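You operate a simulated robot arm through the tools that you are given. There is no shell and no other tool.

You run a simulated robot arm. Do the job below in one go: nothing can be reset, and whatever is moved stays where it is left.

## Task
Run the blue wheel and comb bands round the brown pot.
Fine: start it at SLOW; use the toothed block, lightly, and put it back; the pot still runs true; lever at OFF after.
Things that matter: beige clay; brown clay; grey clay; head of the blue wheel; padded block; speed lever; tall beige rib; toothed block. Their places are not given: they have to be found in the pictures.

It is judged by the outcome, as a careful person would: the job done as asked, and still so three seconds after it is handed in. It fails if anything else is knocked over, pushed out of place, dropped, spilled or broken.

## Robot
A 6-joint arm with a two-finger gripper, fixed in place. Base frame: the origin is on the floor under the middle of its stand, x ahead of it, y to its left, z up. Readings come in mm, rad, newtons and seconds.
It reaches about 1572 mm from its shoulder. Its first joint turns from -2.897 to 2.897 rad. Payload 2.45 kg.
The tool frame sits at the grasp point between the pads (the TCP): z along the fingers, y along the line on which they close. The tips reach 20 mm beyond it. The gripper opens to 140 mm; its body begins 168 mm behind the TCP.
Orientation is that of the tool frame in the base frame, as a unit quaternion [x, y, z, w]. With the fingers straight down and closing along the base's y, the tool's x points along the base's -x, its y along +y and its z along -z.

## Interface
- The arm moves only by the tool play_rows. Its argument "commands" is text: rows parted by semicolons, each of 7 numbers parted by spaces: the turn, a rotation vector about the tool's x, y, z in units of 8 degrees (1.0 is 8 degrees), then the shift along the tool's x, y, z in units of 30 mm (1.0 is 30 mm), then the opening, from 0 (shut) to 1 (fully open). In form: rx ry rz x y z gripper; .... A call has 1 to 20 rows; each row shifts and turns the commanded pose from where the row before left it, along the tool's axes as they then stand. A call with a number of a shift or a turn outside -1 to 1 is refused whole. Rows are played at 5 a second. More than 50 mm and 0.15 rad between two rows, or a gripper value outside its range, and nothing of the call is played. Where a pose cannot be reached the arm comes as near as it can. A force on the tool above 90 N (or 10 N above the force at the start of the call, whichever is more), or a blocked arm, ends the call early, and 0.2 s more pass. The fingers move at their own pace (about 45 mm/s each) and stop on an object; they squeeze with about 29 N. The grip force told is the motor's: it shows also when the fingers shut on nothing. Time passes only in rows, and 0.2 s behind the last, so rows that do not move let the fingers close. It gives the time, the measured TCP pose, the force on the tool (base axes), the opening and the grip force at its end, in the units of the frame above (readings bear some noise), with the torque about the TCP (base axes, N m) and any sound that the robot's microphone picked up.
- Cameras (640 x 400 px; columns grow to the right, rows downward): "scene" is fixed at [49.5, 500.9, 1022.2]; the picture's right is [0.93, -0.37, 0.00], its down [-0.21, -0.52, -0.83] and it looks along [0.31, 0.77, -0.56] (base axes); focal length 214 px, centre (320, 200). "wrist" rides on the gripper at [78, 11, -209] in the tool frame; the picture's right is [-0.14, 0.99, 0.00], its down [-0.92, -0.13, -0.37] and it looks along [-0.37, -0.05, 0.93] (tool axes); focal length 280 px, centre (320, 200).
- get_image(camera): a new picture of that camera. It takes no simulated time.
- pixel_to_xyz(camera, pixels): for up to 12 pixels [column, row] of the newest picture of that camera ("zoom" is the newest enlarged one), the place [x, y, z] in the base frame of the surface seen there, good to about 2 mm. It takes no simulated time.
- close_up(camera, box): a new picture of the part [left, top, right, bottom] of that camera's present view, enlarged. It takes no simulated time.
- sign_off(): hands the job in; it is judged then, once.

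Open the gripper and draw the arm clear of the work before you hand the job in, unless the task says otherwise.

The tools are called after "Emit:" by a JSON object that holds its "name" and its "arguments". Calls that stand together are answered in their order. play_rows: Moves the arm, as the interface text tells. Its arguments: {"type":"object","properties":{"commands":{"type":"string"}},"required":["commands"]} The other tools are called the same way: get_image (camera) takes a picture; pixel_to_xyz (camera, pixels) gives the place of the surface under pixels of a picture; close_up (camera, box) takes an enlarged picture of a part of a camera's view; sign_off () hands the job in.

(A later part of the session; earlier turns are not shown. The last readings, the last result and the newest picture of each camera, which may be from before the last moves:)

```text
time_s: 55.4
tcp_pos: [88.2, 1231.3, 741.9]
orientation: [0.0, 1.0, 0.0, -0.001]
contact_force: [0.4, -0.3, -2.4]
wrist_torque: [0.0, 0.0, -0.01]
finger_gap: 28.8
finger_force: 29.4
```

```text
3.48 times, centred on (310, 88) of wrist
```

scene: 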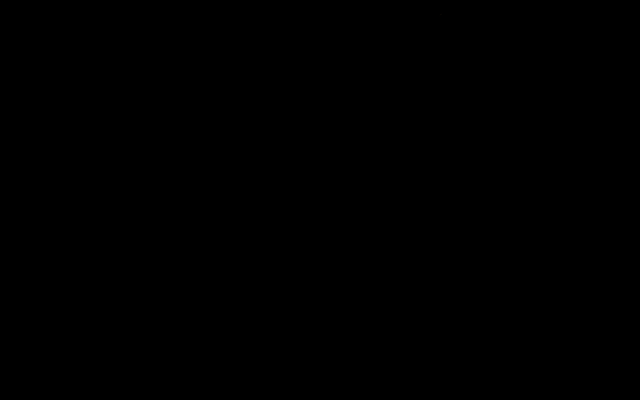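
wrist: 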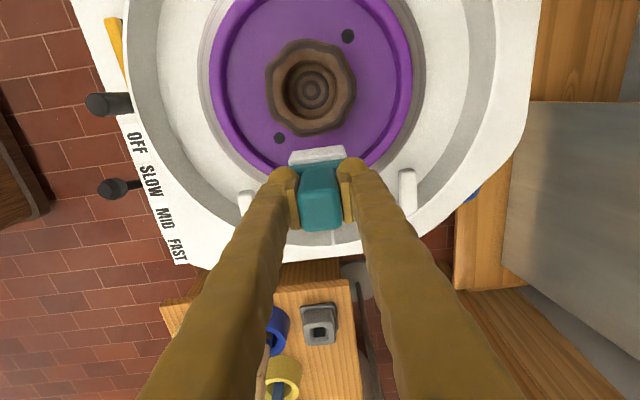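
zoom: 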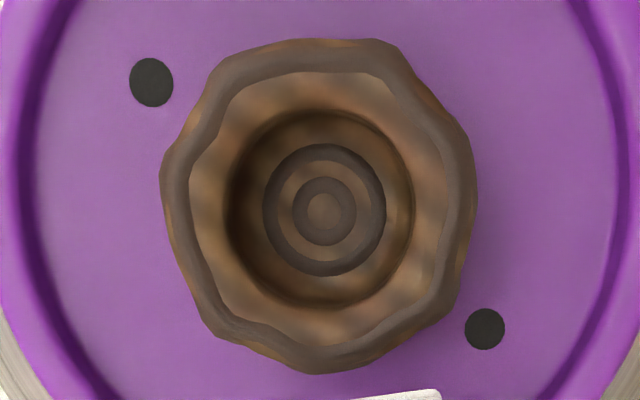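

The pot now shows a combed pattern all round. I verify that it runs true by comparing the ring centre in two pictures half a turn apart.

Emit:
{"name": "play_rows", "arguments": {"commands": "0 0 0 0 0 0 0.05;0 0 0 0 0 0 0.05;0 0 0 0 0 0 0.05"}}

Emit:
{"name": "close_up", "arguments": {"camera": "wrist", "box": [260, 30, 360, 145]}}

Emit:
{"name": "close_up", "arguments": {"camera": "scene", "box": [215, 175, 260, 212]}}

```text
time_s: 56.2
tcp_pos: [87.6, 1230.9, 742.4]
orientation: [0.001, 1.0, 0.0, 0.0]
contact_force: [0.5, 0.2, -1.1]
wrist_torque: [0.0, -0.01, 0.0]
finger_gap: 28.9
finger_force: 29.3
```

```text
3.48 times, centred on (310, 88) of wrist
```

zoom: 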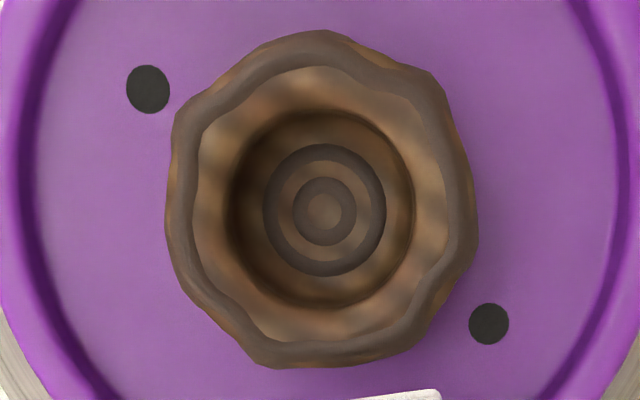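

```text
10.81 times, centred on (238, 194) of scene
```

zoom: 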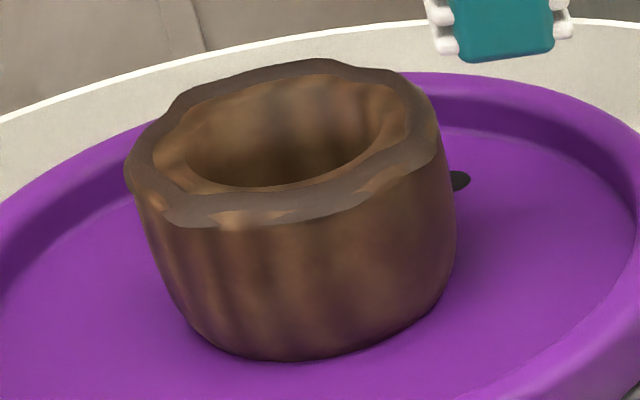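

The ring centre is at the same pixel (324,209) in both pictures, so the pot runs true and carries the pattern. I now rise and carry the block back toward its place.

Emit:
{"name": "play_rows", "arguments": {"commands": "0 0 0 0 0 -0.93 0.05;0 0 0 0 0 -0.93 0.05;0 0 0 0 0 -0.93 0.05;0 0 0 0 0 -0.93 0.05;0 0 0 -0.95 -0.617 0 0.05;0 0 0 -0.95 -0.617 0 0.05;0 0 0 -0.95 -0.617 0 0.05;0 0 0 -0.95 -0.617 0 0.05;0 0 0 -0.95 -0.617 0 0.05;0 0 0 -0.95 -0.617 0 0.05;0 0 0 -0.95 -0.617 0 0.05;0 0 0 -0.95 -0.617 0 0.05;0 0 0 -0.95 -0.617 0 0.05;0 0 0 -0.95 -0.617 0 0.05;0 0 0 -0.95 -0.617 0 0.05;0 0 0 -0.95 -0.617 0 0.05;0 0 0 -0.95 -0.617 0 0.05;0 0 0 -0.95 -0.617 0 0.05;0 0 0 -0.95 -0.617 0 0.05;0 0 0 -0.95 -0.617 0 0.05"}}

Emit:
{"name": "get_image", "arguments": {"camera": "wrist"}}

Emit:
{"name": "get_image", "arguments": {"camera": "scene"}}

```text
time_s: 58.5
tcp_pos: [263.5, 1199.3, 864.0]
orientation: [-0.005, 1.0, -0.005, -0.002]
contact_force: [-7.8, 0.2, -2.6]
wrist_torque: [-0.01, -1.55, 0.14]
finger_gap: 28.9
finger_force: 28.9
out of reach, approached as far as the arm can: row 5, 6, 7, 8, 9, 10, 11
stopped in row 11: the force on the tool passed its limit at 129 N (the readings are from after the stop); the commanded pose is now the measured one
```

```text
taken
```

wrist: 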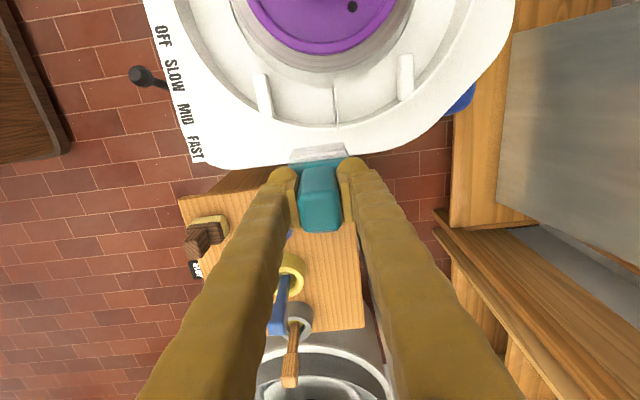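

```text
taken
```

scene: 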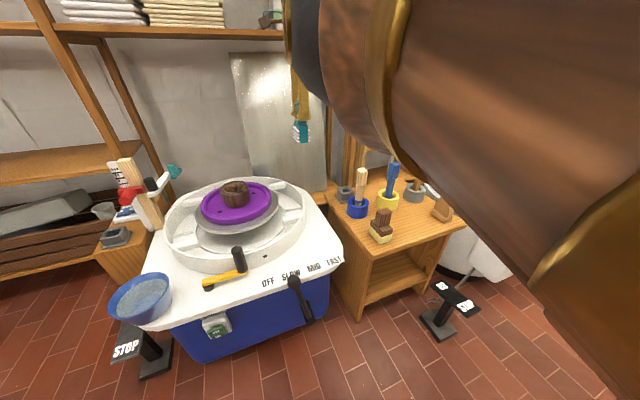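

The lift took the arm to the edge of its reach near (263,1199,864) and the call stopped with a force of 129 N. I hold still and take new readings and a look before moving.

Emit:
{"name": "play_rows", "arguments": {"commands": "0 0 0 0 0 0 0.05"}}

Emit:
{"name": "close_up", "arguments": {"camera": "scene", "box": [220, 0, 480, 260]}}

Emit:
{"name": "close_up", "arguments": {"camera": "wrist", "box": [160, 140, 400, 400]}}

```text
time_s: 58.9
tcp_pos: [263.9, 1198.9, 864.7]
orientation: [-0.005, 1.0, -0.005, -0.003]
contact_force: [-12.6, -1.3, -5.5]
wrist_torque: [0.15, -2.56, 0.17]
finger_gap: 28.7
finger_force: 29.1
```

```text
1.54 times, centred on (350, 130) of scene
```

zoom: 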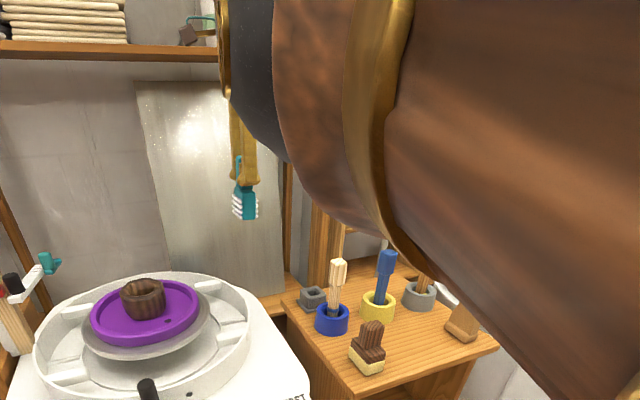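

```text
1.54 times, centred on (280, 270) of wrist
```

zoom: 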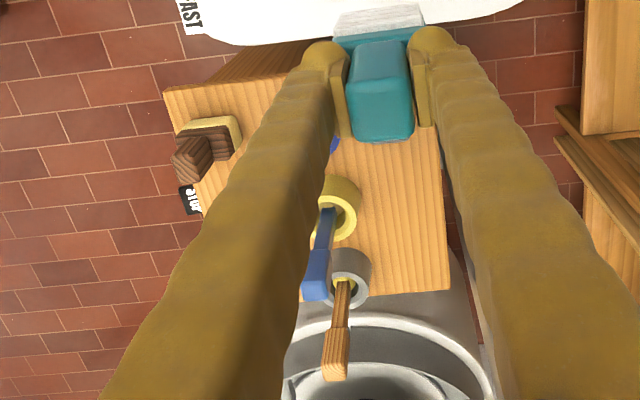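

A steady push of about −12 N in x at roughly 0.2 m above the TCP remains, so something touches the gripper body high up. I measure the nearby shelf structures to find it.

Emit:
{"name": "get_image", "arguments": {"camera": "wrist"}}

Emit:
{"name": "pixel_to_xyz", "arguments": {"camera": "wrist", "pixels": [[455, 150], [480, 220], [440, 225], [520, 240], [470, 290], [560, 120], [500, 330], [610, 330], [460, 100], [600, 260], [365, 300], [380, 370]]}}

Emit:
{"name": "get_image", "arguments": {"camera": "scene"}}

Emit:
{"name": "pixel_to_xyz", "arguments": {"camera": "scene", "pixels": [[300, 90], [290, 30], [270, 20], [262, 18], [280, 5], [290, 60], [353, 149], [335, 140], [330, 60], [310, 60], [400, 100], [302, 130]]}}

```text
taken
```

wrist: 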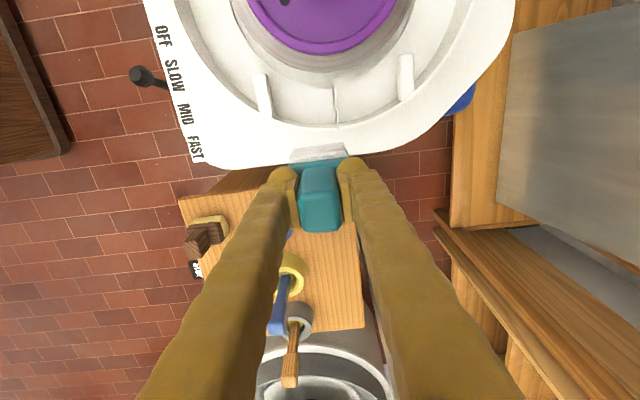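

```text
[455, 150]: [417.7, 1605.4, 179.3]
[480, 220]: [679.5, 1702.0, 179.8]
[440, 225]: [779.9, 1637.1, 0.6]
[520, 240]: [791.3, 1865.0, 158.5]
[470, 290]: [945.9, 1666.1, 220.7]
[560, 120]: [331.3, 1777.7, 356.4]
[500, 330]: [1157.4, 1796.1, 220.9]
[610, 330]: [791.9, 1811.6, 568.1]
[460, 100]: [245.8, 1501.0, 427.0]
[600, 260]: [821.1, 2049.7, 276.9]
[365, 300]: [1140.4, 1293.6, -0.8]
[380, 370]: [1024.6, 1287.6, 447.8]
```

```text
taken
```

scene: 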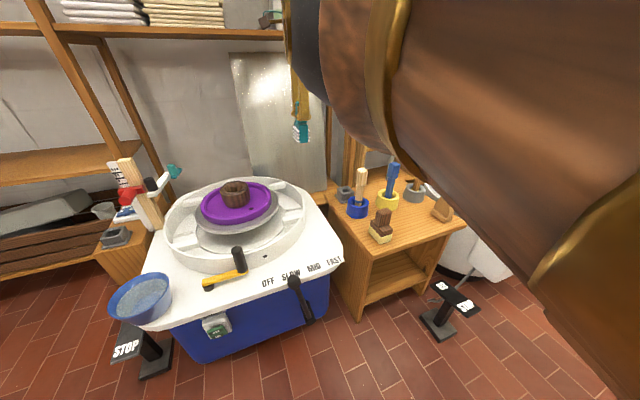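

```text
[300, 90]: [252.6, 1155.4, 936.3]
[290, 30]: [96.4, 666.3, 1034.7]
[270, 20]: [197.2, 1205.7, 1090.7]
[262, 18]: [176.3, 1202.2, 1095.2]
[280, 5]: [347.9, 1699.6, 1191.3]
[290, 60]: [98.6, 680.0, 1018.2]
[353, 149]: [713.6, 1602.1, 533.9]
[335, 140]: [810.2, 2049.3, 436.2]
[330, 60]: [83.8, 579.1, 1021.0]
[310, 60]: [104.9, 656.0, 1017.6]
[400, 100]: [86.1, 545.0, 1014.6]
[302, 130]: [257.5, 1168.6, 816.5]
```

The nearest structures are far from the gripper, so the arm is probably just straightened to its reach limit there (radius ≈1230 mm) and stuck straining. I read once more without moving.

Emit:
{"name": "play_rows", "arguments": {"commands": "0 0 0 0 0 0 0.05;0 0 0 0 0 0 0.05"}}

```text
time_s: 59.5
tcp_pos: [264.8, 1198.7, 865.5]
orientation: [-0.005, 1.0, -0.006, -0.002]
contact_force: [-19.5, -5.6, -9.7]
wrist_torque: [1.04, -3.8, 0.11]
finger_gap: 28.8
finger_force: 28.9
```

The push grows to about 22 N directed (−x,−y,−z), so I must back away in that direction. I retreat along −x and downward in small rows and read the force.

Emit:
{"name": "play_rows", "arguments": {"commands": "0 0 0 0.4 0 0.4 0.05;0 0 0 0.4 0 0.4 0.05"}}

```text
time_s: 60.1
tcp_pos: [242.8, 1206.0, 843.4]
orientation: [-0.004, 1.0, -0.007, -0.003]
contact_force: [0.5, 0.3, -0.6]
wrist_torque: [0.03, 0.05, -0.03]
finger_gap: 29.1
finger_force: 28.7
out of reach, approached as far as the arm can: row 1, 2
```

The force is gone at (243,1206,843). The arm seems stuck straight at a radius of 1230 mm; I lower it to let the elbow bend, and read.

Emit:
{"name": "play_rows", "arguments": {"commands": "0 0 0 0.2 0 0.5 0.05;0 0 0 0.2 0 0.5 0.05;0 0 0 0.2 0 0.5 0.05"}}

Emit:
{"name": "get_image", "arguments": {"camera": "scene"}}

```text
time_s: 60.9
tcp_pos: [225.9, 1215.8, 798.5]
orientation: [-0.004, 1.0, -0.007, -0.003]
contact_force: [0.5, -1.2, -0.7]
wrist_torque: [0.01, 0.02, 0.01]
finger_gap: 28.7
finger_force: 29.1
out of reach, approached as far as the arm can: row 1, 2, 3
```

```text
taken
```

scene: 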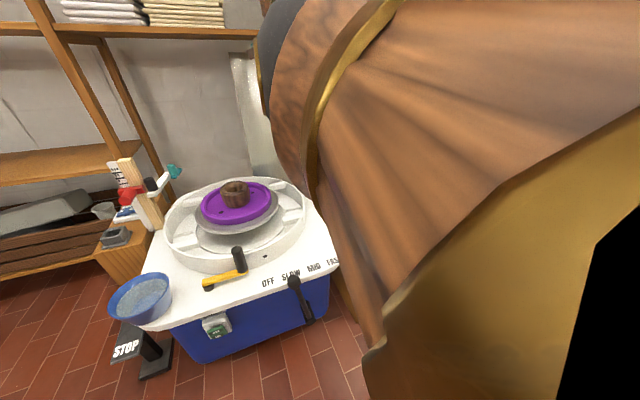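

The arm is exactly straight: its distances fit a wrist reach of 1247 mm (1572−325), so the elbow is in its singular position. To bend it I tilt the tool about the wrist, fingertips toward the base, in step with the swing of the TCP.

Emit:
{"name": "play_rows", "arguments": {"commands": "0.61 0.11 0 0.17 -0.92 0 0.05;0.61 0.11 0 0.17 -0.92 0 0.05;0.61 0.11 0 0.17 -0.92 0 0.05"}}

```text
time_s: 61.7
tcp_pos: [213.5, 1145.8, 808.1]
orientation: [-0.005, 0.993, -0.119, -0.022]
contact_force: [0.1, -1.0, -1.3]
wrist_torque: [0.01, -0.01, 0.02]
finger_gap: 29.0
finger_force: 29.2
out of reach, approached as far as the arm can: row 3
```

Rows 1–2 were reachable now, so the elbow is starting to bend. I continue the tilt two more rows.

Emit:
{"name": "play_rows", "arguments": {"commands": "0.61 0.11 0 0.1 -0.8 0 0.05;0.61 0.11 0 0.1 -0.8 0 0.05"}}

```text
time_s: 62.3
tcp_pos: [206.3, 1091.0, 809.1]
orientation: [-0.006, 0.976, -0.215, -0.04]
contact_force: [0.3, -1.0, -2.1]
wrist_torque: [-0.04, 0.0, -0.02]
finger_gap: 28.9
finger_force: 29.0
out of reach, approached as far as the arm can: row 1, 2
```

Tilt is about 25° now with the arm still near straight. I let the solver settle with a few resting rows to see whether it converges.

Emit:
{"name": "play_rows", "arguments": {"commands": "0 0 0 0 0 0 0.05;0 0 0 0 0 0 0.05;0 0 0 0 0 0 0.05;0 0 0 0 0 0 0.05"}}

```text
time_s: 63.3
tcp_pos: [205.3, 1091.1, 809.3]
orientation: [-0.005, 0.976, -0.214, -0.039]
contact_force: [0.3, 0.1, -0.8]
wrist_torque: [0.01, -0.04, -0.02]
finger_gap: 28.8
finger_force: 29.0
```

The present pose is reachable. I try small inward moves (toward −y) to see if the elbow bends now.

Emit:
{"name": "play_rows", "arguments": {"commands": "0 0 0 0 -0.3 0 0.05;0 0 0 0 -0.3 0 0.05"}}

```text
time_s: 63.9
tcp_pos: [207.8, 1073.8, 816.1]
orientation: [-0.005, 0.975, -0.217, -0.04]
contact_force: [0.1, 0.4, -1.4]
wrist_torque: [0.01, 0.0, 0.01]
finger_gap: 28.8
finger_force: 29.1
```

It moves inward without complaint now. I continue inward in moderate steps.

Emit:
{"name": "play_rows", "arguments": {"commands": "0 0 0 0 -0.5 0 0.05;0 0 0 0 -0.5 0 0.05;0 0 0 0 -0.5 0.2 0.05;0 0 0 0 -0.5 0.2 0.05"}}

Emit:
{"name": "get_image", "arguments": {"camera": "scene"}}

```text
time_s: 64.9
tcp_pos: [208.4, 1013.8, 831.5]
orientation: [-0.006, 0.975, -0.217, -0.04]
contact_force: [0.3, -0.5, -1.6]
wrist_torque: [-0.03, 0.01, 0.02]
finger_gap: 28.8
finger_force: 29.0
```

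```text
taken
```

scene: 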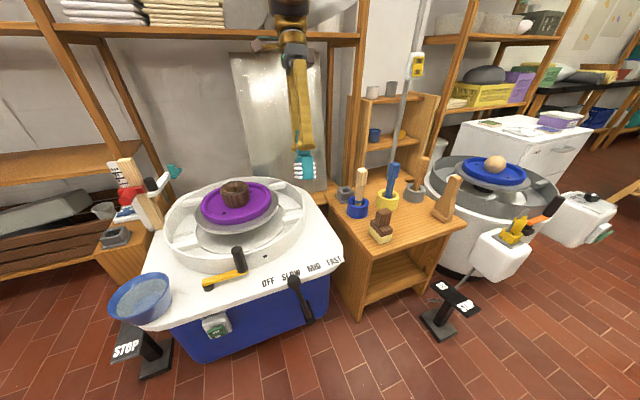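

The arm is free with the elbow up again, and the scene shows everything in its place. I undo the tilt to bring the fingers straight down.

Emit:
{"name": "play_rows", "arguments": {"commands": "-0.627 -0.115 0.017 0 0 0 0.05;-0.627 -0.115 0.017 0 0 0 0.05;-0.627 -0.115 0.017 0 0 0 0.05;-0.627 -0.115 0.017 0 0 0 0.05;-0.627 -0.115 0.017 0 0 0 0.05;0 0 0 0 0 0 0.05"}}

Emit:
{"name": "get_image", "arguments": {"camera": "wrist"}}

Emit:
{"name": "close_up", "arguments": {"camera": "scene", "box": [180, 140, 330, 260]}}

```text
time_s: 66.3
tcp_pos: [207.6, 1014.1, 831.1]
orientation: [0.0, 1.0, 0.001, 0.001]
contact_force: [0.4, 0.2, -2.1]
wrist_torque: [-0.02, -0.02, 0.0]
finger_gap: 28.7
finger_force: 28.4
```

```text
taken
```

wrist: 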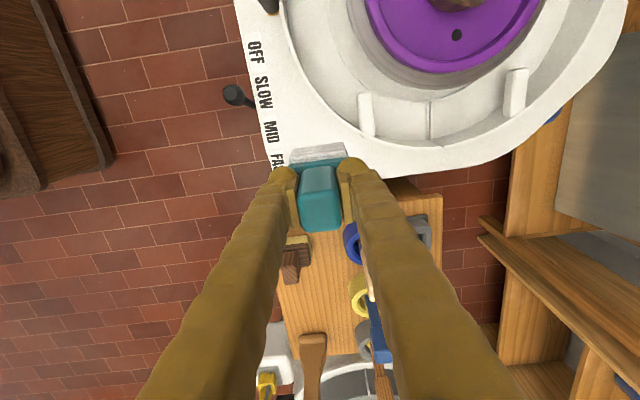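

```text
3.33 times, centred on (255, 200) of scene
```

zoom: 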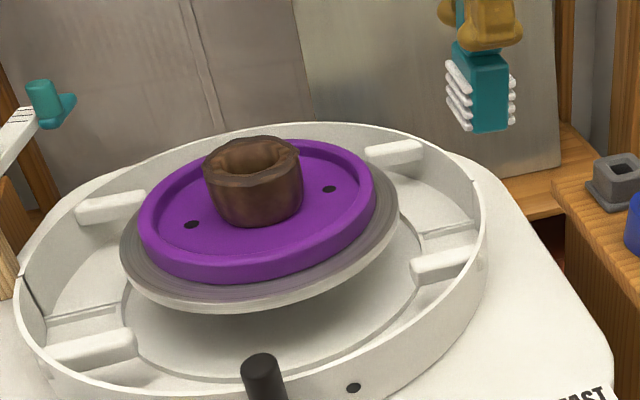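

All is well; the pot and wheel look right. I move across to above the block's place, turning back to the block's original yaw.

Emit:
{"name": "play_rows", "arguments": {"commands": "0 0 0 -0.93 -0.25 0 0.05;0 0 0 -0.93 -0.25 0 0.05;0 0 0 -0.93 -0.25 0 0.05;0 0 0 -0.93 -0.25 0 0.05;0 0 0 -0.93 -0.25 0 0.05;0 0 0 -0.93 -0.25 0 0.05;0 0 0 -0.93 -0.25 0 0.05;0 0 0 -0.93 -0.25 0 0.05;0 0 0 -0.93 -0.25 0 0.05;0 0 0 -0.93 -0.25 0 0.05;0 0 0 -0.93 -0.25 0 0.05;0 0 0 -0.93 -0.25 0 0.05;0 0 0 -0.93 -0.25 0 0.05;0 0 0.575 0 0 0 0.05;0 0 0 0 0 0 0.05"}}

Emit:
{"name": "get_image", "arguments": {"camera": "wrist"}}

Emit:
{"name": "close_up", "arguments": {"camera": "scene", "box": [340, 110, 480, 260]}}

```text
time_s: 69.5
tcp_pos: [573.2, 915.4, 831.9]
orientation: [0.041, 0.999, 0.001, -0.001]
contact_force: [0.4, 0.2, -1.9]
wrist_torque: [-0.01, -0.01, -0.02]
finger_gap: 28.8
finger_force: 29.2
```

```text
taken
```

wrist: 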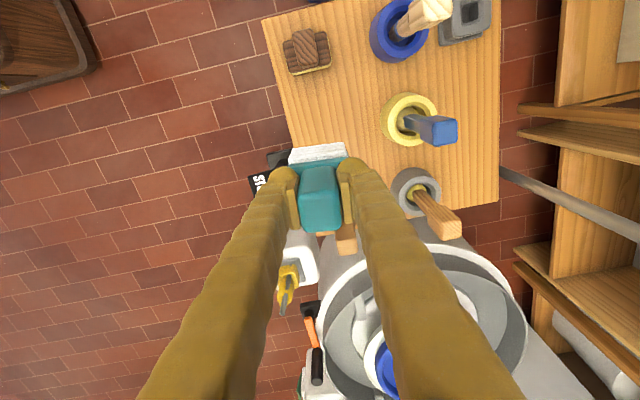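

```text
2.67 times, centred on (410, 185) of scene
```

zoom: 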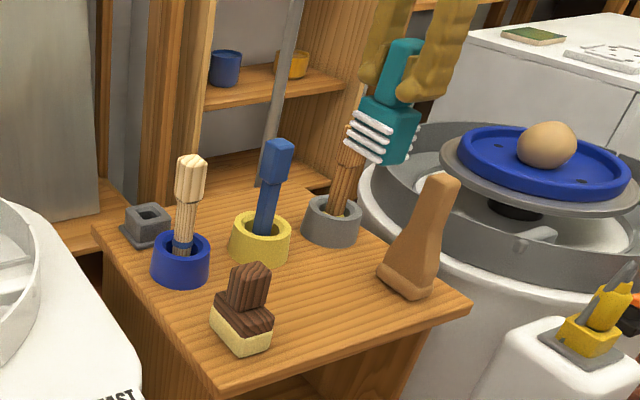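

The wrist view matches the one after pick-up, over (573,915). I lower to about z=601, a few mm above the resting height of 592.8.

Emit:
{"name": "play_rows", "arguments": {"commands": "0 0 0 0 0.02 1 0.05;0 0 0 0 0 1 0.05;0 0 0 0 0 1 0.05;0 0 0 0 0 1 0.05;0 0 0 0 0 1 0.05;0 0 0 0 0 1 0.05;0 0 0 0 0 0.8 0.05;0 0 0 0 0 0.5 0.05;0 0 0 0 0 0.35 0.05;0 0 0 0 0 0 0.05"}}

Emit:
{"name": "close_up", "arguments": {"camera": "scene", "box": [370, 150, 470, 250]}}

```text
time_s: 71.7
tcp_pos: [570.8, 916.2, 600.9]
orientation: [0.041, 0.999, 0.0, 0.0]
contact_force: [1.3, 0.4, -1.5]
wrist_torque: [0.02, -0.01, 0.0]
finger_gap: 29.2
finger_force: 29.3
```

```text
4.00 times, centred on (420, 200) of scene
```

zoom: 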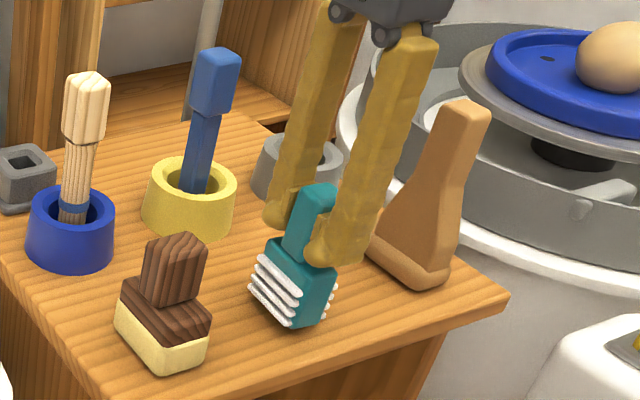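

The block is just above the bench at its old spot. I lower in small steps and feel for the table.

Emit:
{"name": "play_rows", "arguments": {"commands": "0 0 0 0 0 0.1 0.05;0 0 0 0 0 0.08 0.05;0 0 0 0 0 0.033 0.05"}}

Emit:
{"name": "play_rows", "arguments": {"commands": "0 0 0 0 0 0.02 0.05"}}

```text
time_s: 72.5
tcp_pos: [571.7, 916.0, 594.6]
orientation: [0.041, 0.999, 0.001, 0.0]
contact_force: [0.1, -0.3, -1.9]
wrist_torque: [0.0, 0.04, 0.0]
finger_gap: 29.0
finger_force: 29.0
```

```text
time_s: 72.9
tcp_pos: [570.8, 915.7, 592.7]
orientation: [0.041, 0.999, 0.001, 0.0]
contact_force: [0.1, 0.1, -0.6]
wrist_torque: [0.0, 0.01, -0.01]
finger_gap: 28.7
finger_force: 29.1
```

Still free at z≈593. I continue in 0.5 mm steps until the table bears.

Emit:
{"name": "play_rows", "arguments": {"commands": "0 0 0 -0.03 0 0.017 0.05"}}

Emit:
{"name": "play_rows", "arguments": {"commands": "0 0 0 0 0 0.017 0.05"}}

Emit:
{"name": "close_up", "arguments": {"camera": "scene", "box": [390, 185, 440, 240]}}

```text
time_s: 73.3
tcp_pos: [572.3, 916.3, 594.1]
orientation: [0.041, 0.999, 0.001, 0.0]
contact_force: [0.6, 0.7, -1.3]
wrist_torque: [0.0, 0.02, 0.0]
finger_gap: 28.7
finger_force: 29.0
```

```text
time_s: 73.7
tcp_pos: [572.7, 915.8, 593.5]
orientation: [0.041, 0.999, 0.001, 0.0]
contact_force: [-0.3, 0.1, -0.7]
wrist_torque: [0.01, 0.04, 0.01]
finger_gap: 28.8
finger_force: 28.6
```

```text
7.27 times, centred on (415, 212) of scene
```

zoom: 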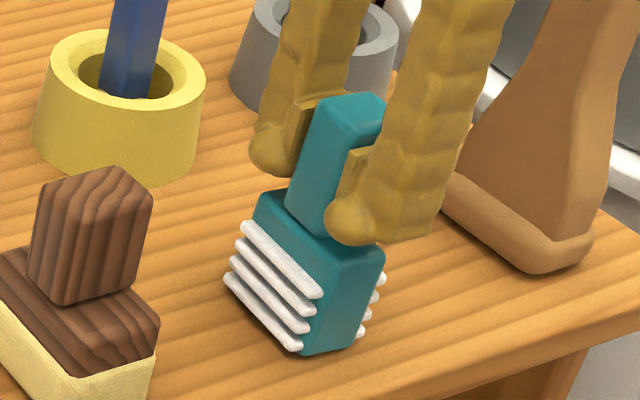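

It is within a millimetre or two of the table. I go on in 0.5 mm steps.

Emit:
{"name": "play_rows", "arguments": {"commands": "0 0 0 0 0 0.017 0.05"}}

Emit:
{"name": "play_rows", "arguments": {"commands": "0 0 0 0 0 0.017 0.05"}}

Emit:
{"name": "play_rows", "arguments": {"commands": "0 0 0 0 0 0.013 0.05"}}

```text
time_s: 74.1
tcp_pos: [571.4, 915.3, 593.2]
orientation: [0.041, 0.999, 0.001, -0.001]
contact_force: [-0.3, 0.1, 0.8]
wrist_torque: [0.04, -0.03, 0.02]
finger_gap: 28.9
finger_force: 29.0
```

```text
time_s: 74.5
tcp_pos: [571.9, 916.6, 593.1]
orientation: [0.041, 0.999, 0.001, -0.001]
contact_force: [1.0, 1.5, 9.4]
wrist_torque: [-0.19, -0.19, 0.02]
finger_gap: 28.7
finger_force: 28.9
```

```text
time_s: 74.9
tcp_pos: [572.5, 917.3, 593.1]
orientation: [0.041, 0.999, 0.0, 0.0]
contact_force: [0.7, 4.8, 13.4]
wrist_torque: [0.02, -0.3, 0.09]
finger_gap: 28.6
finger_force: 28.6
```

The block now rests on the table (13 N upward). I open the fingers and check it stands, then rise.

Emit:
{"name": "play_rows", "arguments": {"commands": "0 0 0 0 0 -0.01 0.22;0 0 0 0 0 0 0.3;0 0 0 0 0 0 0.45;0 0 0 0 0 0 0.6;0 0 0 0 0 0 0.6;0 0 0 0 0 0 0.6"}}

Emit:
{"name": "close_up", "arguments": {"camera": "scene", "box": [370, 170, 470, 250]}}

Emit:
{"name": "get_image", "arguments": {"camera": "wrist"}}

```text
time_s: 76.3
tcp_pos: [571.6, 915.3, 592.1]
orientation: [0.041, 0.999, 0.001, 0.001]
contact_force: [0.5, -0.1, 0.1]
wrist_torque: [0.0, 0.0, -0.03]
finger_gap: 83.9
finger_force: 0.1
```

```text
5.00 times, centred on (420, 210) of scene
```

zoom: 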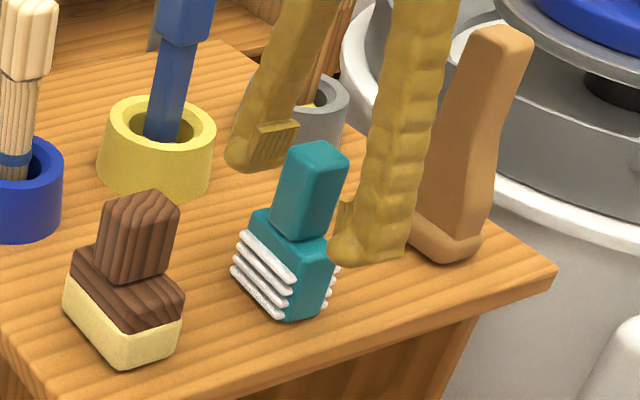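

```text
taken
```

wrist: 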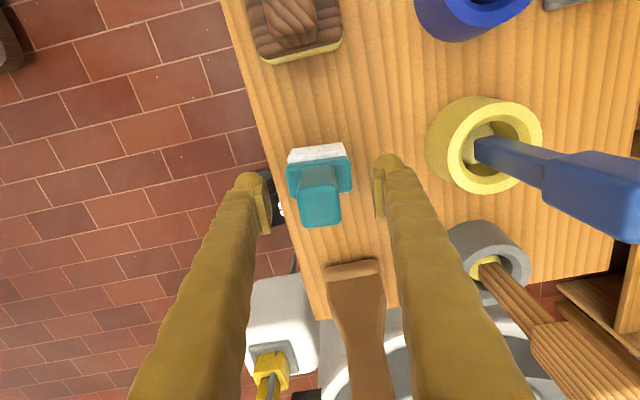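

The block stands on its own at its place. I rise straight up.

Emit:
{"name": "play_rows", "arguments": {"commands": "0 0 0 0 0 -0.5 0.6;0 0 0 0 0 -0.9 0.6;0 0 0 0 0 -1 0.6;0 0 0 0 0 -1 0.6;0 0 0 0 0 -1 0.6;0 0 0 0 0 -1 0.6;0 0 0 0 0 -1 0.6;0 0 0 0 0 -1 0.6;0 0 0 0 0 -1 0.6;0 0 -0.575 0 0 0 0.6"}}

Emit:
{"name": "close_up", "arguments": {"camera": "wrist", "box": [260, 110, 400, 220]}}

Emit:
{"name": "pixel_to_xyz", "arguments": {"camera": "zoom", "pixels": [[240, 110], [300, 108], [240, 175], [300, 172], [270, 140], [222, 70], [335, 62], [222, 95], [330, 90], [270, 165]]}}

Emit:
{"name": "get_image", "arguments": {"camera": "scene"}}

```text
time_s: 78.5
tcp_pos: [572.0, 916.8, 843.2]
orientation: [0.001, 1.0, 0.0, 0.0]
contact_force: [-0.3, 0.3, -0.6]
wrist_torque: [0.0, -0.01, -0.03]
finger_gap: 84.0
finger_force: 0.1
```

```text
3.64 times, centred on (330, 165) of wrist
```

zoom: 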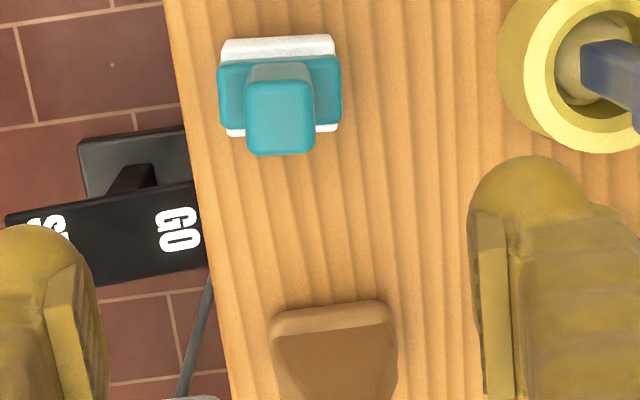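

```text
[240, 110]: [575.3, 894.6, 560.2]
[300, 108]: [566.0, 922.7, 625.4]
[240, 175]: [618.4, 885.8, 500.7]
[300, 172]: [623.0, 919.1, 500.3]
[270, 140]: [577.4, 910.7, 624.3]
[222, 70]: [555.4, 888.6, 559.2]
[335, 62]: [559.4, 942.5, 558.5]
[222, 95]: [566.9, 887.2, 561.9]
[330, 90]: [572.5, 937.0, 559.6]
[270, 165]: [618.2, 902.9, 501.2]
```

```text
taken
```

scene: 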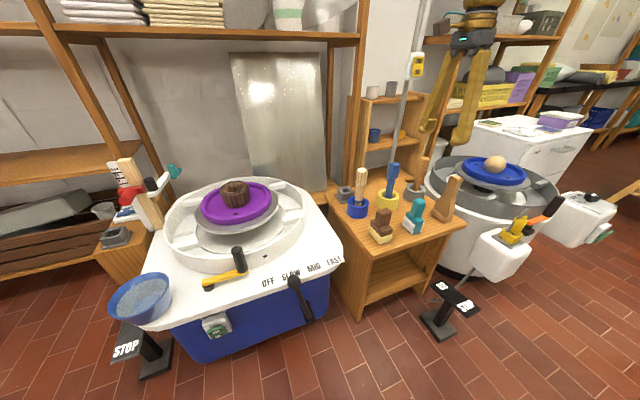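

The block is back in its place (scene (413,213), same as at first) and nothing else moved. Now I travel to above the speed lever.

Emit:
{"name": "play_rows", "arguments": {"commands": "0 0 0 0.942 -0.11 0 0.55;0 0 0 0.942 -0.11 0 0.55;0 0 0 0.942 -0.11 0 0.55;0 0 0 0.942 -0.11 0 0.55;0 0 0 0.942 -0.11 0 0.55;0 0 0 0.942 -0.11 0 0.55;0 0 0 0.942 -0.11 0 0.55;0 0 0 0.942 -0.11 0 0.55;0 0 0 0.942 -0.11 0 0.55;0 0 0 0.942 -0.11 0 0.55;0 0 0 0.942 -0.11 0 0.55;0 0 0 0.942 -0.11 0 0.55;0 0 0 0.942 -0.11 0 0.55;0 0 0 0.942 -0.11 0 0.55;0 0 0 0.942 -0.11 0 0.55;0 0 0 0.942 -0.11 0 0.55;0 0 0 0 0 0 0.55"}}

Emit:
{"name": "play_rows", "arguments": {"commands": "0 0 -1 0 0 0 0.55;0 0 -1 0 0 0 0.55;0 0 -1 0 0 0 0.55;0 0 -1 0 0 0 0.55;0 0 -1 0 0 0 0.55;0 0 -1 0 0 0 0.55;0 0 -1 0 0 0 0.55;0 0 -1 0 0 0 0.55;0 0 -1 0 0 0 0.55;0 0 -1 0 0 0 0.55;0 0 -1 0 0 0 0.55;0 0 -0.25 0 0 0 0.55;0 0 0 0 0 0 0.55"}}

Emit:
{"name": "get_image", "arguments": {"camera": "wrist"}}

```text
time_s: 82.1
tcp_pos: [119.4, 863.3, 843.3]
orientation: [0.001, 1.0, 0.001, -0.001]
contact_force: [-0.8, 0.3, 0.5]
wrist_torque: [0.0, 0.0, 0.0]
finger_gap: 77.1
finger_force: 0.1
```

```text
time_s: 84.9
tcp_pos: [117.4, 864.3, 844.4]
orientation: [-0.706, 0.708, 0.0, 0.001]
contact_force: [1.1, -0.7, -0.1]
wrist_torque: [0.0, 0.03, 0.03]
finger_gap: 77.3
finger_force: 0.1
```

```text
taken
```

wrist: 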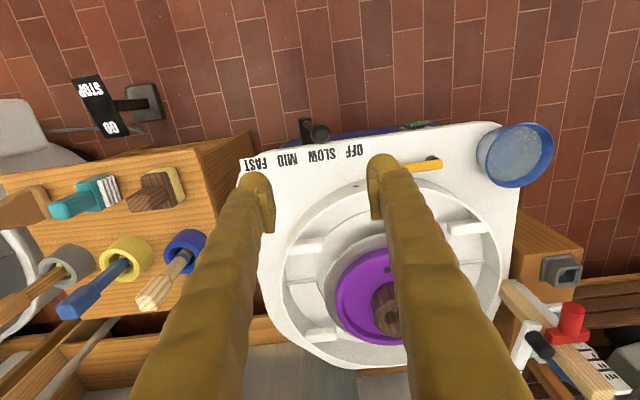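

I'm above the lever with the fingers along x. I descend to about z=550 and look.

Emit:
{"name": "play_rows", "arguments": {"commands": "0 0 0 0.05 -0.05 1 0.55;0 0 0 0 0 1 0.55;0 0 0 0 0 1 0.55;0 0 0 0 0 1 0.55;0 0 0 0 0 1 0.55;0 0 0 0 0 1 0.55;0 0 0 0 0 1 0.55;0 0 0 0 0 1 0.55;0 0 0 0 0 1 0.55;0 0 0 0 0 0.8 0.55;0 0 0 0 0 0 0.55"}}

Emit:
{"name": "get_image", "arguments": {"camera": "wrist"}}

Emit:
{"name": "pixel_to_xyz", "arguments": {"camera": "wrist", "pixels": [[322, 180], [322, 188], [322, 172], [310, 180], [335, 180], [300, 160], [320, 220]]}}

```text
time_s: 87.3
tcp_pos: [119.7, 861.8, 550.4]
orientation: [-0.706, 0.708, 0.0, 0.0]
contact_force: [-0.3, 0.8, 0.7]
wrist_torque: [0.02, -0.04, -0.04]
finger_gap: 77.0
finger_force: 0.1
```

```text
taken
```

wrist: 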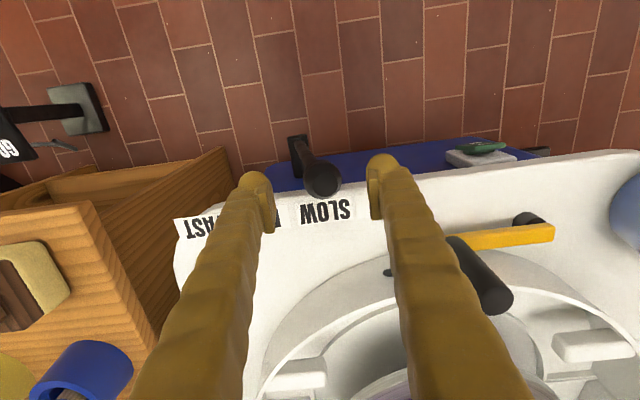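

```text
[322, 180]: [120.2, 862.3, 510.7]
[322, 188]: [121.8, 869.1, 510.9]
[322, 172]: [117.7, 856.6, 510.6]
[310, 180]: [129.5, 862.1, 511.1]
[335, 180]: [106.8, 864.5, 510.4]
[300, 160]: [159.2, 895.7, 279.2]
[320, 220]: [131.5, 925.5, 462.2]
```

The knob is still at SLOW, centred at x≈119.5, top z=511. I descend around it to z≈503 and close the fingers to a loose cage (about 40 mm) rather than a squeeze.

Emit:
{"name": "play_rows", "arguments": {"commands": "0 0 0 0 0 0.8 0.55;0 0 0 0 0 0.78 0.55;0 0 0 0 0 0 0.45;0 0 0 0 0 0 0.35;0 0 0 0 0 0 0.29;0 0 0 0 0 0 0.29"}}

Emit:
{"name": "get_image", "arguments": {"camera": "wrist"}}

```text
time_s: 88.7
tcp_pos: [120.6, 862.1, 502.6]
orientation: [-0.707, 0.707, 0.001, 0.002]
contact_force: [0.6, 0.4, -0.5]
wrist_torque: [-0.01, 0.02, 0.0]
finger_gap: 40.7
finger_force: 0.3
```

```text
taken
```

wrist: 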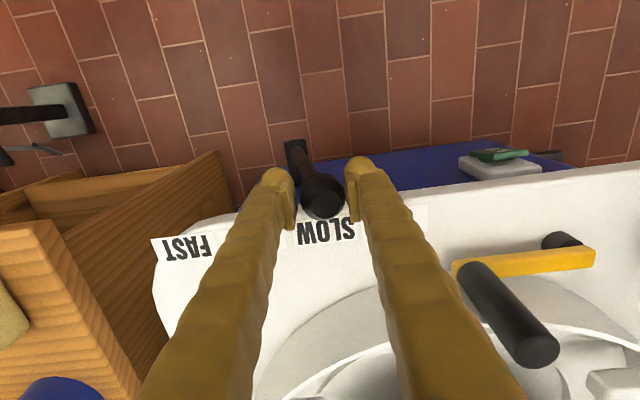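

The knob is caged without load. I now push it along its arc toward OFF, first three rows, and check.

Emit:
{"name": "play_rows", "arguments": {"commands": "0 0 0 0 0.26 0.05 0.29;0 0 0 0 0.26 0.055 0.29;0 0 0 0 0.25 0.065 0.29;0 0 0 0 0.25 0.07 0.29;0 0 0 0 0.25 0.085 0.29;0 0 0 0 0.25 0.085 0.29"}}

Emit:
{"name": "get_image", "arguments": {"camera": "wrist"}}

Emit:
{"name": "close_up", "arguments": {"camera": "scene", "box": [200, 160, 350, 340]}}

```text
time_s: 90.1
tcp_pos: [76.2, 862.8, 490.5]
orientation: [-0.706, 0.708, 0.0, 0.0]
contact_force: [0.5, -0.1, -1.1]
wrist_torque: [0.0, 0.02, -0.02]
finger_gap: 41.3
finger_force: 0.8
```

```text
taken
```

wrist: 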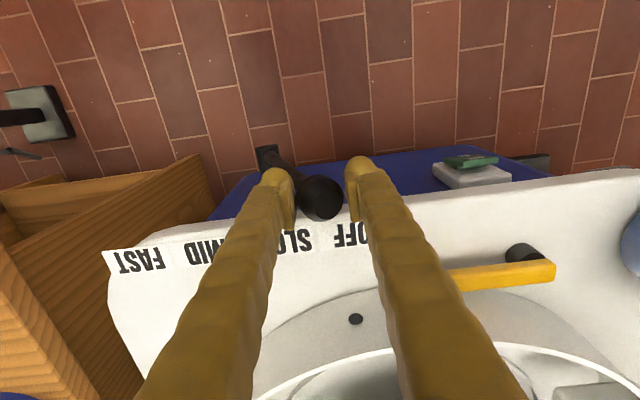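

```text
2.22 times, centred on (275, 250) of scene
```

zoom: 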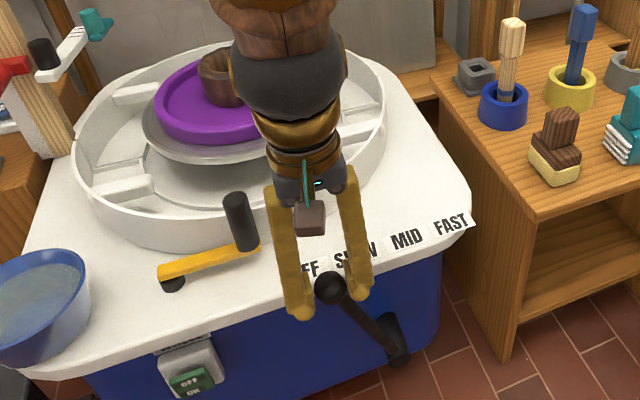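

The lever follows to x≈77. I continue to x≈45, its original OFF position, slowly.

Emit:
{"name": "play_rows", "arguments": {"commands": "0 0 0 0 0.25 0.095 0.29;0 0 0 0 0.25 0.1 0.29;0 0 0 0 0.25 0.105 0.29;0 0 0 0 0.23 0.11 0.29;0 0 0 0 0 0 0.29"}}

Emit:
{"name": "get_image", "arguments": {"camera": "wrist"}}

Emit:
{"name": "close_up", "arguments": {"camera": "scene", "box": [200, 160, 350, 340]}}

```text
time_s: 91.3
tcp_pos: [46.4, 860.8, 478.2]
orientation: [-0.706, 0.708, 0.001, 0.001]
contact_force: [-1.4, 0.3, -0.4]
wrist_torque: [0.0, 0.02, 0.01]
finger_gap: 42.0
finger_force: 0.7
```

```text
taken
```

wrist: 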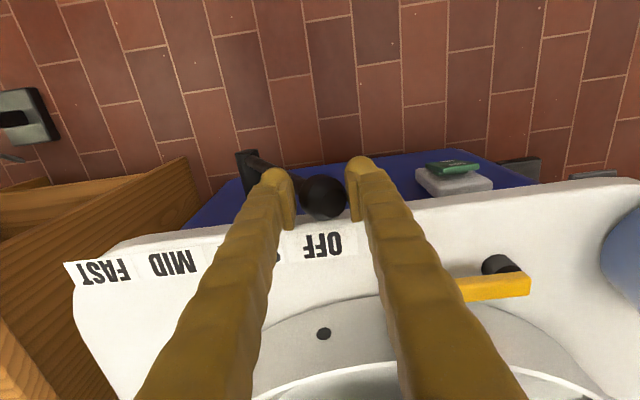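

```text
2.22 times, centred on (275, 250) of scene
```

zoom: 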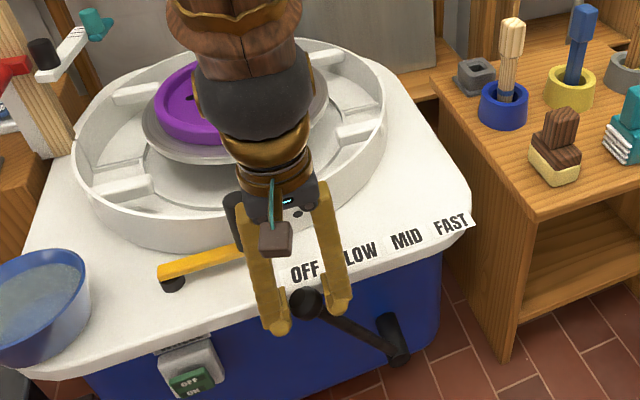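

The knob is nearly at OFF. I push about 2.5 mm more to reach its original position and watch the force.

Emit:
{"name": "play_rows", "arguments": {"commands": "0 0 0 0 0.05 0.025 0.29;0 0 0 0 0.04 0.02 0.29"}}

Emit:
{"name": "close_up", "arguments": {"camera": "wrist", "box": [220, 120, 420, 270]}}

Emit:
{"name": "pixel_to_xyz", "arguments": {"camera": "zoom", "pixels": [[320, 190], [320, 170], [320, 220], [290, 195], [350, 195], [300, 200], [340, 200], [320, 205]]}}

```text
time_s: 91.9
tcp_pos: [42.8, 861.4, 477.7]
orientation: [-0.706, 0.708, 0.0, 0.0]
contact_force: [-0.9, 0.6, 1.1]
wrist_torque: [0.03, -0.01, 0.01]
finger_gap: 40.9
finger_force: 0.5
```

```text
2.67 times, centred on (320, 195) of wrist
```

zoom: 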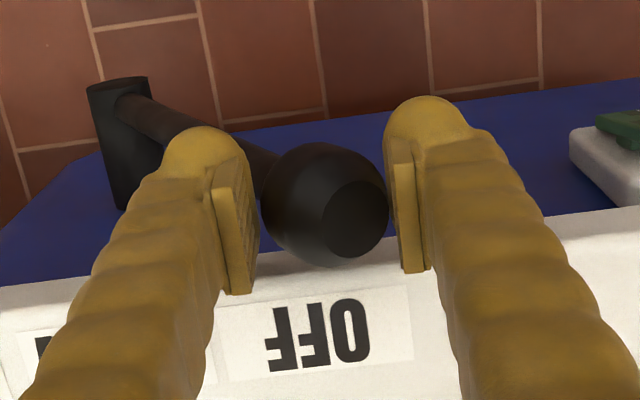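

```text
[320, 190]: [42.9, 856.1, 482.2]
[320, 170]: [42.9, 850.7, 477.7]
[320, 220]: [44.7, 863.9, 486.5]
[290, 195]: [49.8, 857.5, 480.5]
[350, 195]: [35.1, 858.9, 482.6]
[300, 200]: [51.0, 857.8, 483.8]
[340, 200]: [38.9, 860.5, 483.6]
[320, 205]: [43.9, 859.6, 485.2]
```

The knob is centred near x≈44.5 again, as at the start, right under OFF. I open the fingers and check the lever and whether the wheel has stopped.

Emit:
{"name": "play_rows", "arguments": {"commands": "0 0 0 0 0 0 0.4;0 0 0 0 0 0 0.55;0 0 0 0 0 0 0.55"}}

Emit:
{"name": "close_up", "arguments": {"camera": "scene", "box": [180, 160, 360, 340]}}

Emit:
{"name": "play_rows", "arguments": {"commands": "0 0 0 0 0 -0.5 0.55;0 0 0 0 0 -1 0.55;0 0 0 0 0 -1 0.55;0 0 0 0 0 -1 0.55;0 0 0 0 0 -1 0.55;0 0 0 0 0 -1 0.55;0 0 0 0 0 -1 0.55;0 0 0 0 0 -1 0.55;0 0 0 0 0 -1 0.55"}}

Emit:
{"name": "get_image", "arguments": {"camera": "scene"}}

Emit:
{"name": "get_image", "arguments": {"camera": "wrist"}}

```text
time_s: 92.7
tcp_pos: [43.2, 860.8, 476.2]
orientation: [-0.707, 0.708, 0.0, 0.001]
contact_force: [0.1, 0.5, -0.5]
wrist_torque: [0.0, 0.0, 0.0]
finger_gap: 77.3
finger_force: 0.1
```

```text
2.22 times, centred on (270, 250) of scene
```

zoom: 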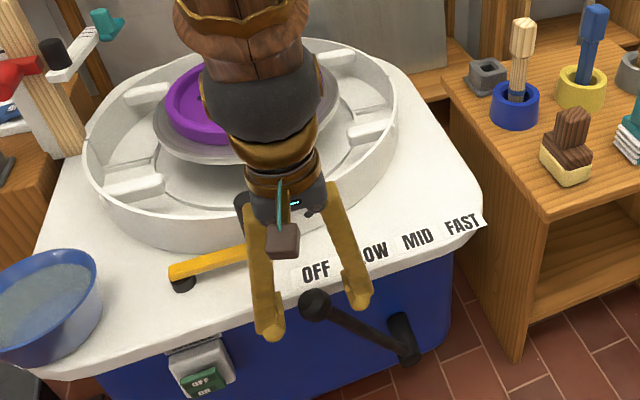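

```text
time_s: 94.7
tcp_pos: [44.7, 862.7, 730.7]
orientation: [-0.707, 0.708, 0.0, 0.0]
contact_force: [-0.2, -0.2, 0.1]
wrist_torque: [0.01, 0.02, 0.0]
finger_gap: 77.0
finger_force: 0.0
```

```text
taken
```

scene: 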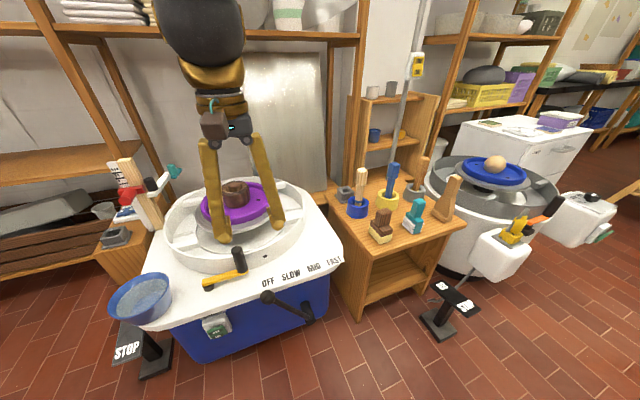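

```text
taken
```

wrist: 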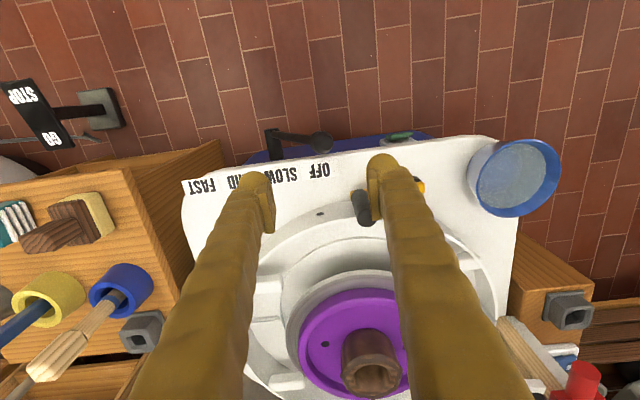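

The lever sits at OFF exactly as at the start (scene (268,297)). I draw the arm clear and then compare two pictures to confirm the wheel is still.

Emit:
{"name": "play_rows", "arguments": {"commands": "0 0 0 0 0 -1 0.8;0 0 0 0 0 -1 0.8;0 0 0 0 -1 -0.8 0.8;0 0 0 0 -1 -0.8 0.8;0 0 0 0 -1 -0.8 1;0 0 0 0 -1 -0.8 1;0 0 0 0 -1 -0.6 1;0 0 0 0 -0.8 -0.6 1;0 0 0 0 0 0 1"}}

Emit:
{"name": "close_up", "arguments": {"camera": "scene", "box": [170, 160, 330, 270]}}

Emit:
{"name": "play_rows", "arguments": {"commands": "0 0 0 0 0 0 1;0 0 0 0 0 0 1;0 0 0 0 0 0 1"}}

Emit:
{"name": "close_up", "arguments": {"camera": "scene", "box": [170, 160, 330, 270]}}

Emit:
{"name": "get_image", "arguments": {"camera": "scene"}}

```text
time_s: 96.7
tcp_pos: [219.2, 862.1, 926.3]
orientation: [-0.707, 0.707, 0.0, 0.0]
contact_force: [0.3, -1.3, 0.0]
wrist_torque: [0.0, -0.02, -0.02]
finger_gap: 140.1
finger_force: 0.0
```

```text
3.64 times, centred on (250, 215) of scene
```

zoom: 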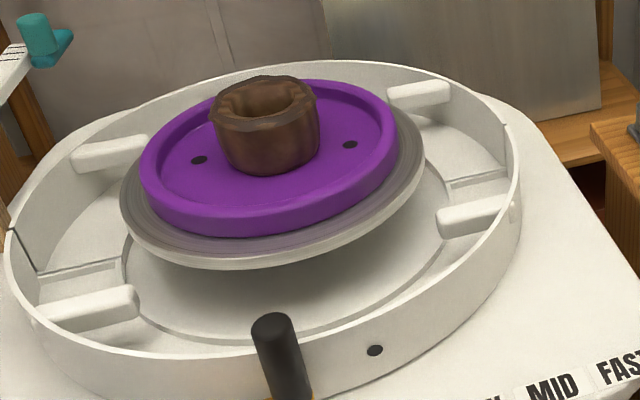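

```text
time_s: 97.5
tcp_pos: [218.2, 862.7, 926.5]
orientation: [-0.707, 0.708, 0.001, 0.001]
contact_force: [-0.9, 0.9, 0.2]
wrist_torque: [0.0, -0.02, -0.01]
finger_gap: 139.9
finger_force: 0.1
```

```text
3.64 times, centred on (250, 215) of scene
```

zoom: 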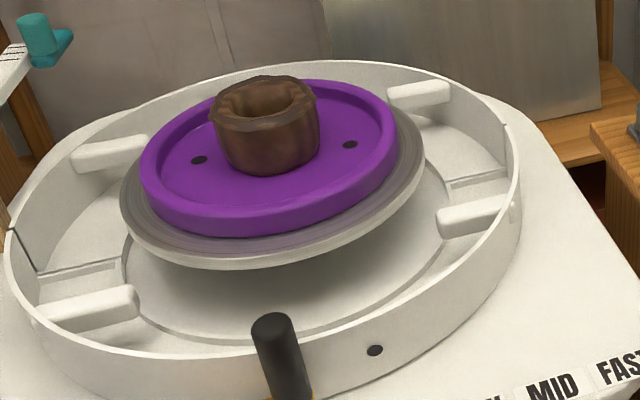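

```text
taken
```

scene: 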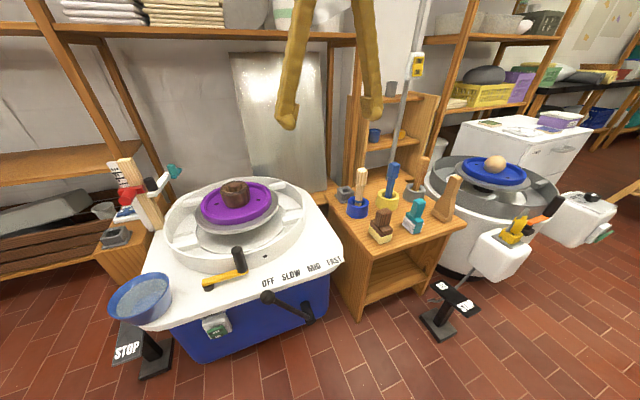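

The wheel stands still (dots unchanged over 0.8 s). I take a final close look at the pot's bands and centring, and at the toothed block.

Emit:
{"name": "close_up", "arguments": {"camera": "scene", "box": [362, 180, 472, 255]}}

Emit:
{"name": "close_up", "arguments": {"camera": "scene", "box": [210, 172, 265, 215]}}

Emit:
{"name": "pixel_to_xyz", "arguments": {"camera": "zoom", "pixels": [[145, 150], [430, 160], [300, 220], [300, 280], [300, 330], [300, 345], [420, 250], [170, 250], [300, 50], [130, 225], [480, 190]]}}

```text
5.33 times, centred on (417, 218) of scene
```

zoom: 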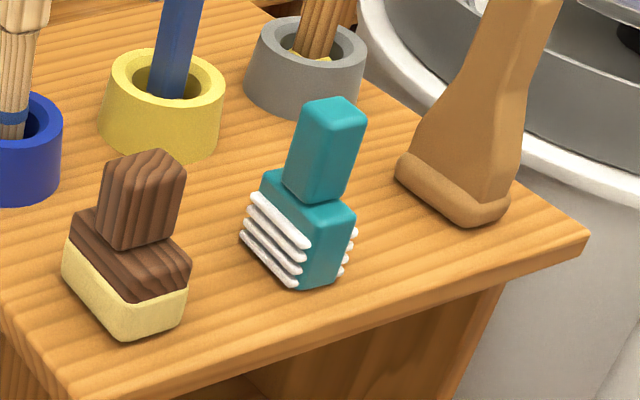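

```text
9.30 times, centred on (238, 194) of scene
```

zoom: 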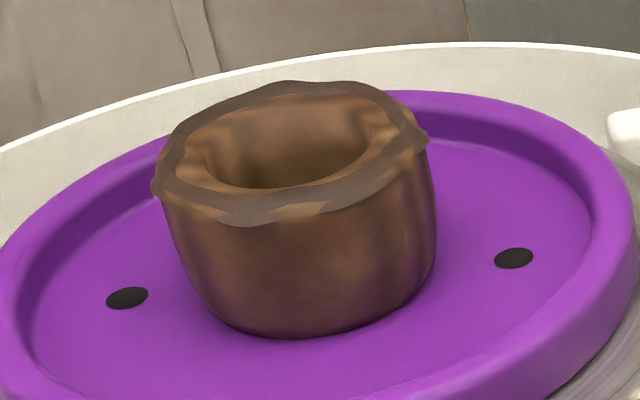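

```text
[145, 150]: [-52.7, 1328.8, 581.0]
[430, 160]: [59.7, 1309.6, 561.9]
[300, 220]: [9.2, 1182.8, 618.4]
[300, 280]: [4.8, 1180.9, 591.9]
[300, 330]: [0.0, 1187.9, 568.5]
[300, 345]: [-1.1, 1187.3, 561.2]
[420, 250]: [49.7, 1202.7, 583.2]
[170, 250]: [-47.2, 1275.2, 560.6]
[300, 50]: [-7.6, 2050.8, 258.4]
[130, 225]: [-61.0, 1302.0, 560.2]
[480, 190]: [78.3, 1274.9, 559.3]
```

The wheel is off and the block is back. The pot's front looks smoother here than while it turned, so I look closer to judge whether bands run all the way round.

Emit:
{"name": "close_up", "arguments": {"camera": "scene", "box": [220, 180, 256, 210]}}

Emit:
{"name": "get_image", "arguments": {"camera": "wrist"}}

```text
13.33 times, centred on (238, 195) of scene
```

zoom: 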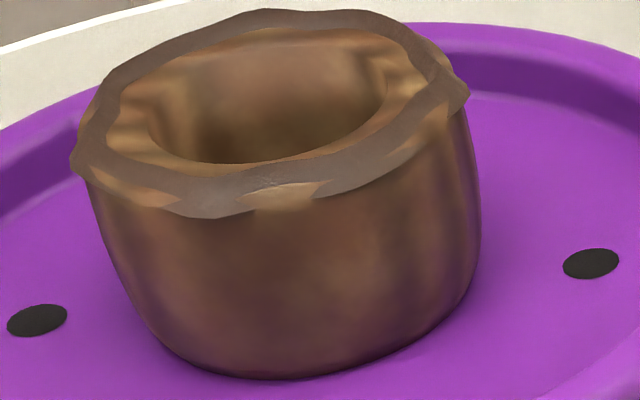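

```text
taken
```

wrist: 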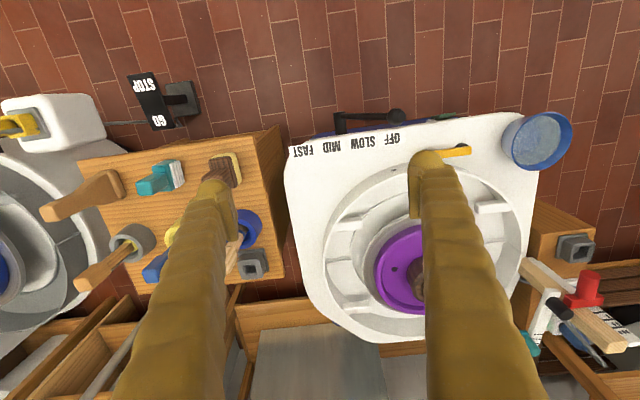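

The streaks are uneven from this angle, so I want a better look at the wall. I bring the wrist camera nearer to the pot, staying well above everything.

Emit:
{"name": "play_rows", "arguments": {"commands": "0 0 0 -0.5 1 0.7 1;0 0 0 -0.5 1 0.7 1;0 0 0 -0.6 1 0.7 1;0 0 0 -0.6 1 0.7 1;0 0 0 -0.6 1 0.7 1;0 0 0 -0.6 0.8 0.7 0.6;0 0 0 -0.6 0 0.7 0.5;0 0 0 0 0 0 0.5"}}

Emit:
{"name": "get_image", "arguments": {"camera": "wrist"}}

```text
time_s: 99.3
tcp_pos: [42.4, 982.9, 775.8]
orientation: [-0.707, 0.707, 0.001, 0.001]
contact_force: [-0.1, -0.2, 0.3]
wrist_torque: [0.0, 0.03, 0.03]
finger_gap: 71.0
finger_force: 0.0
```

```text
taken
```

wrist: 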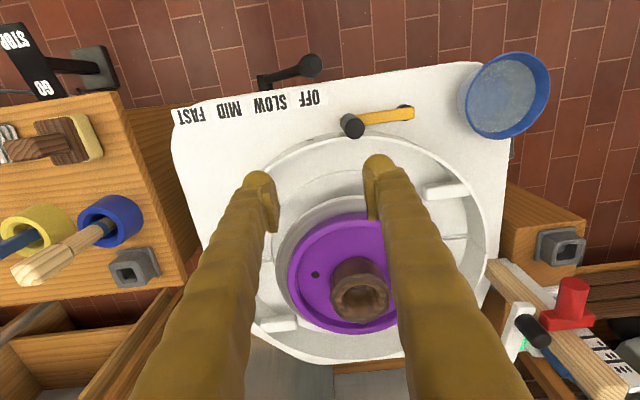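

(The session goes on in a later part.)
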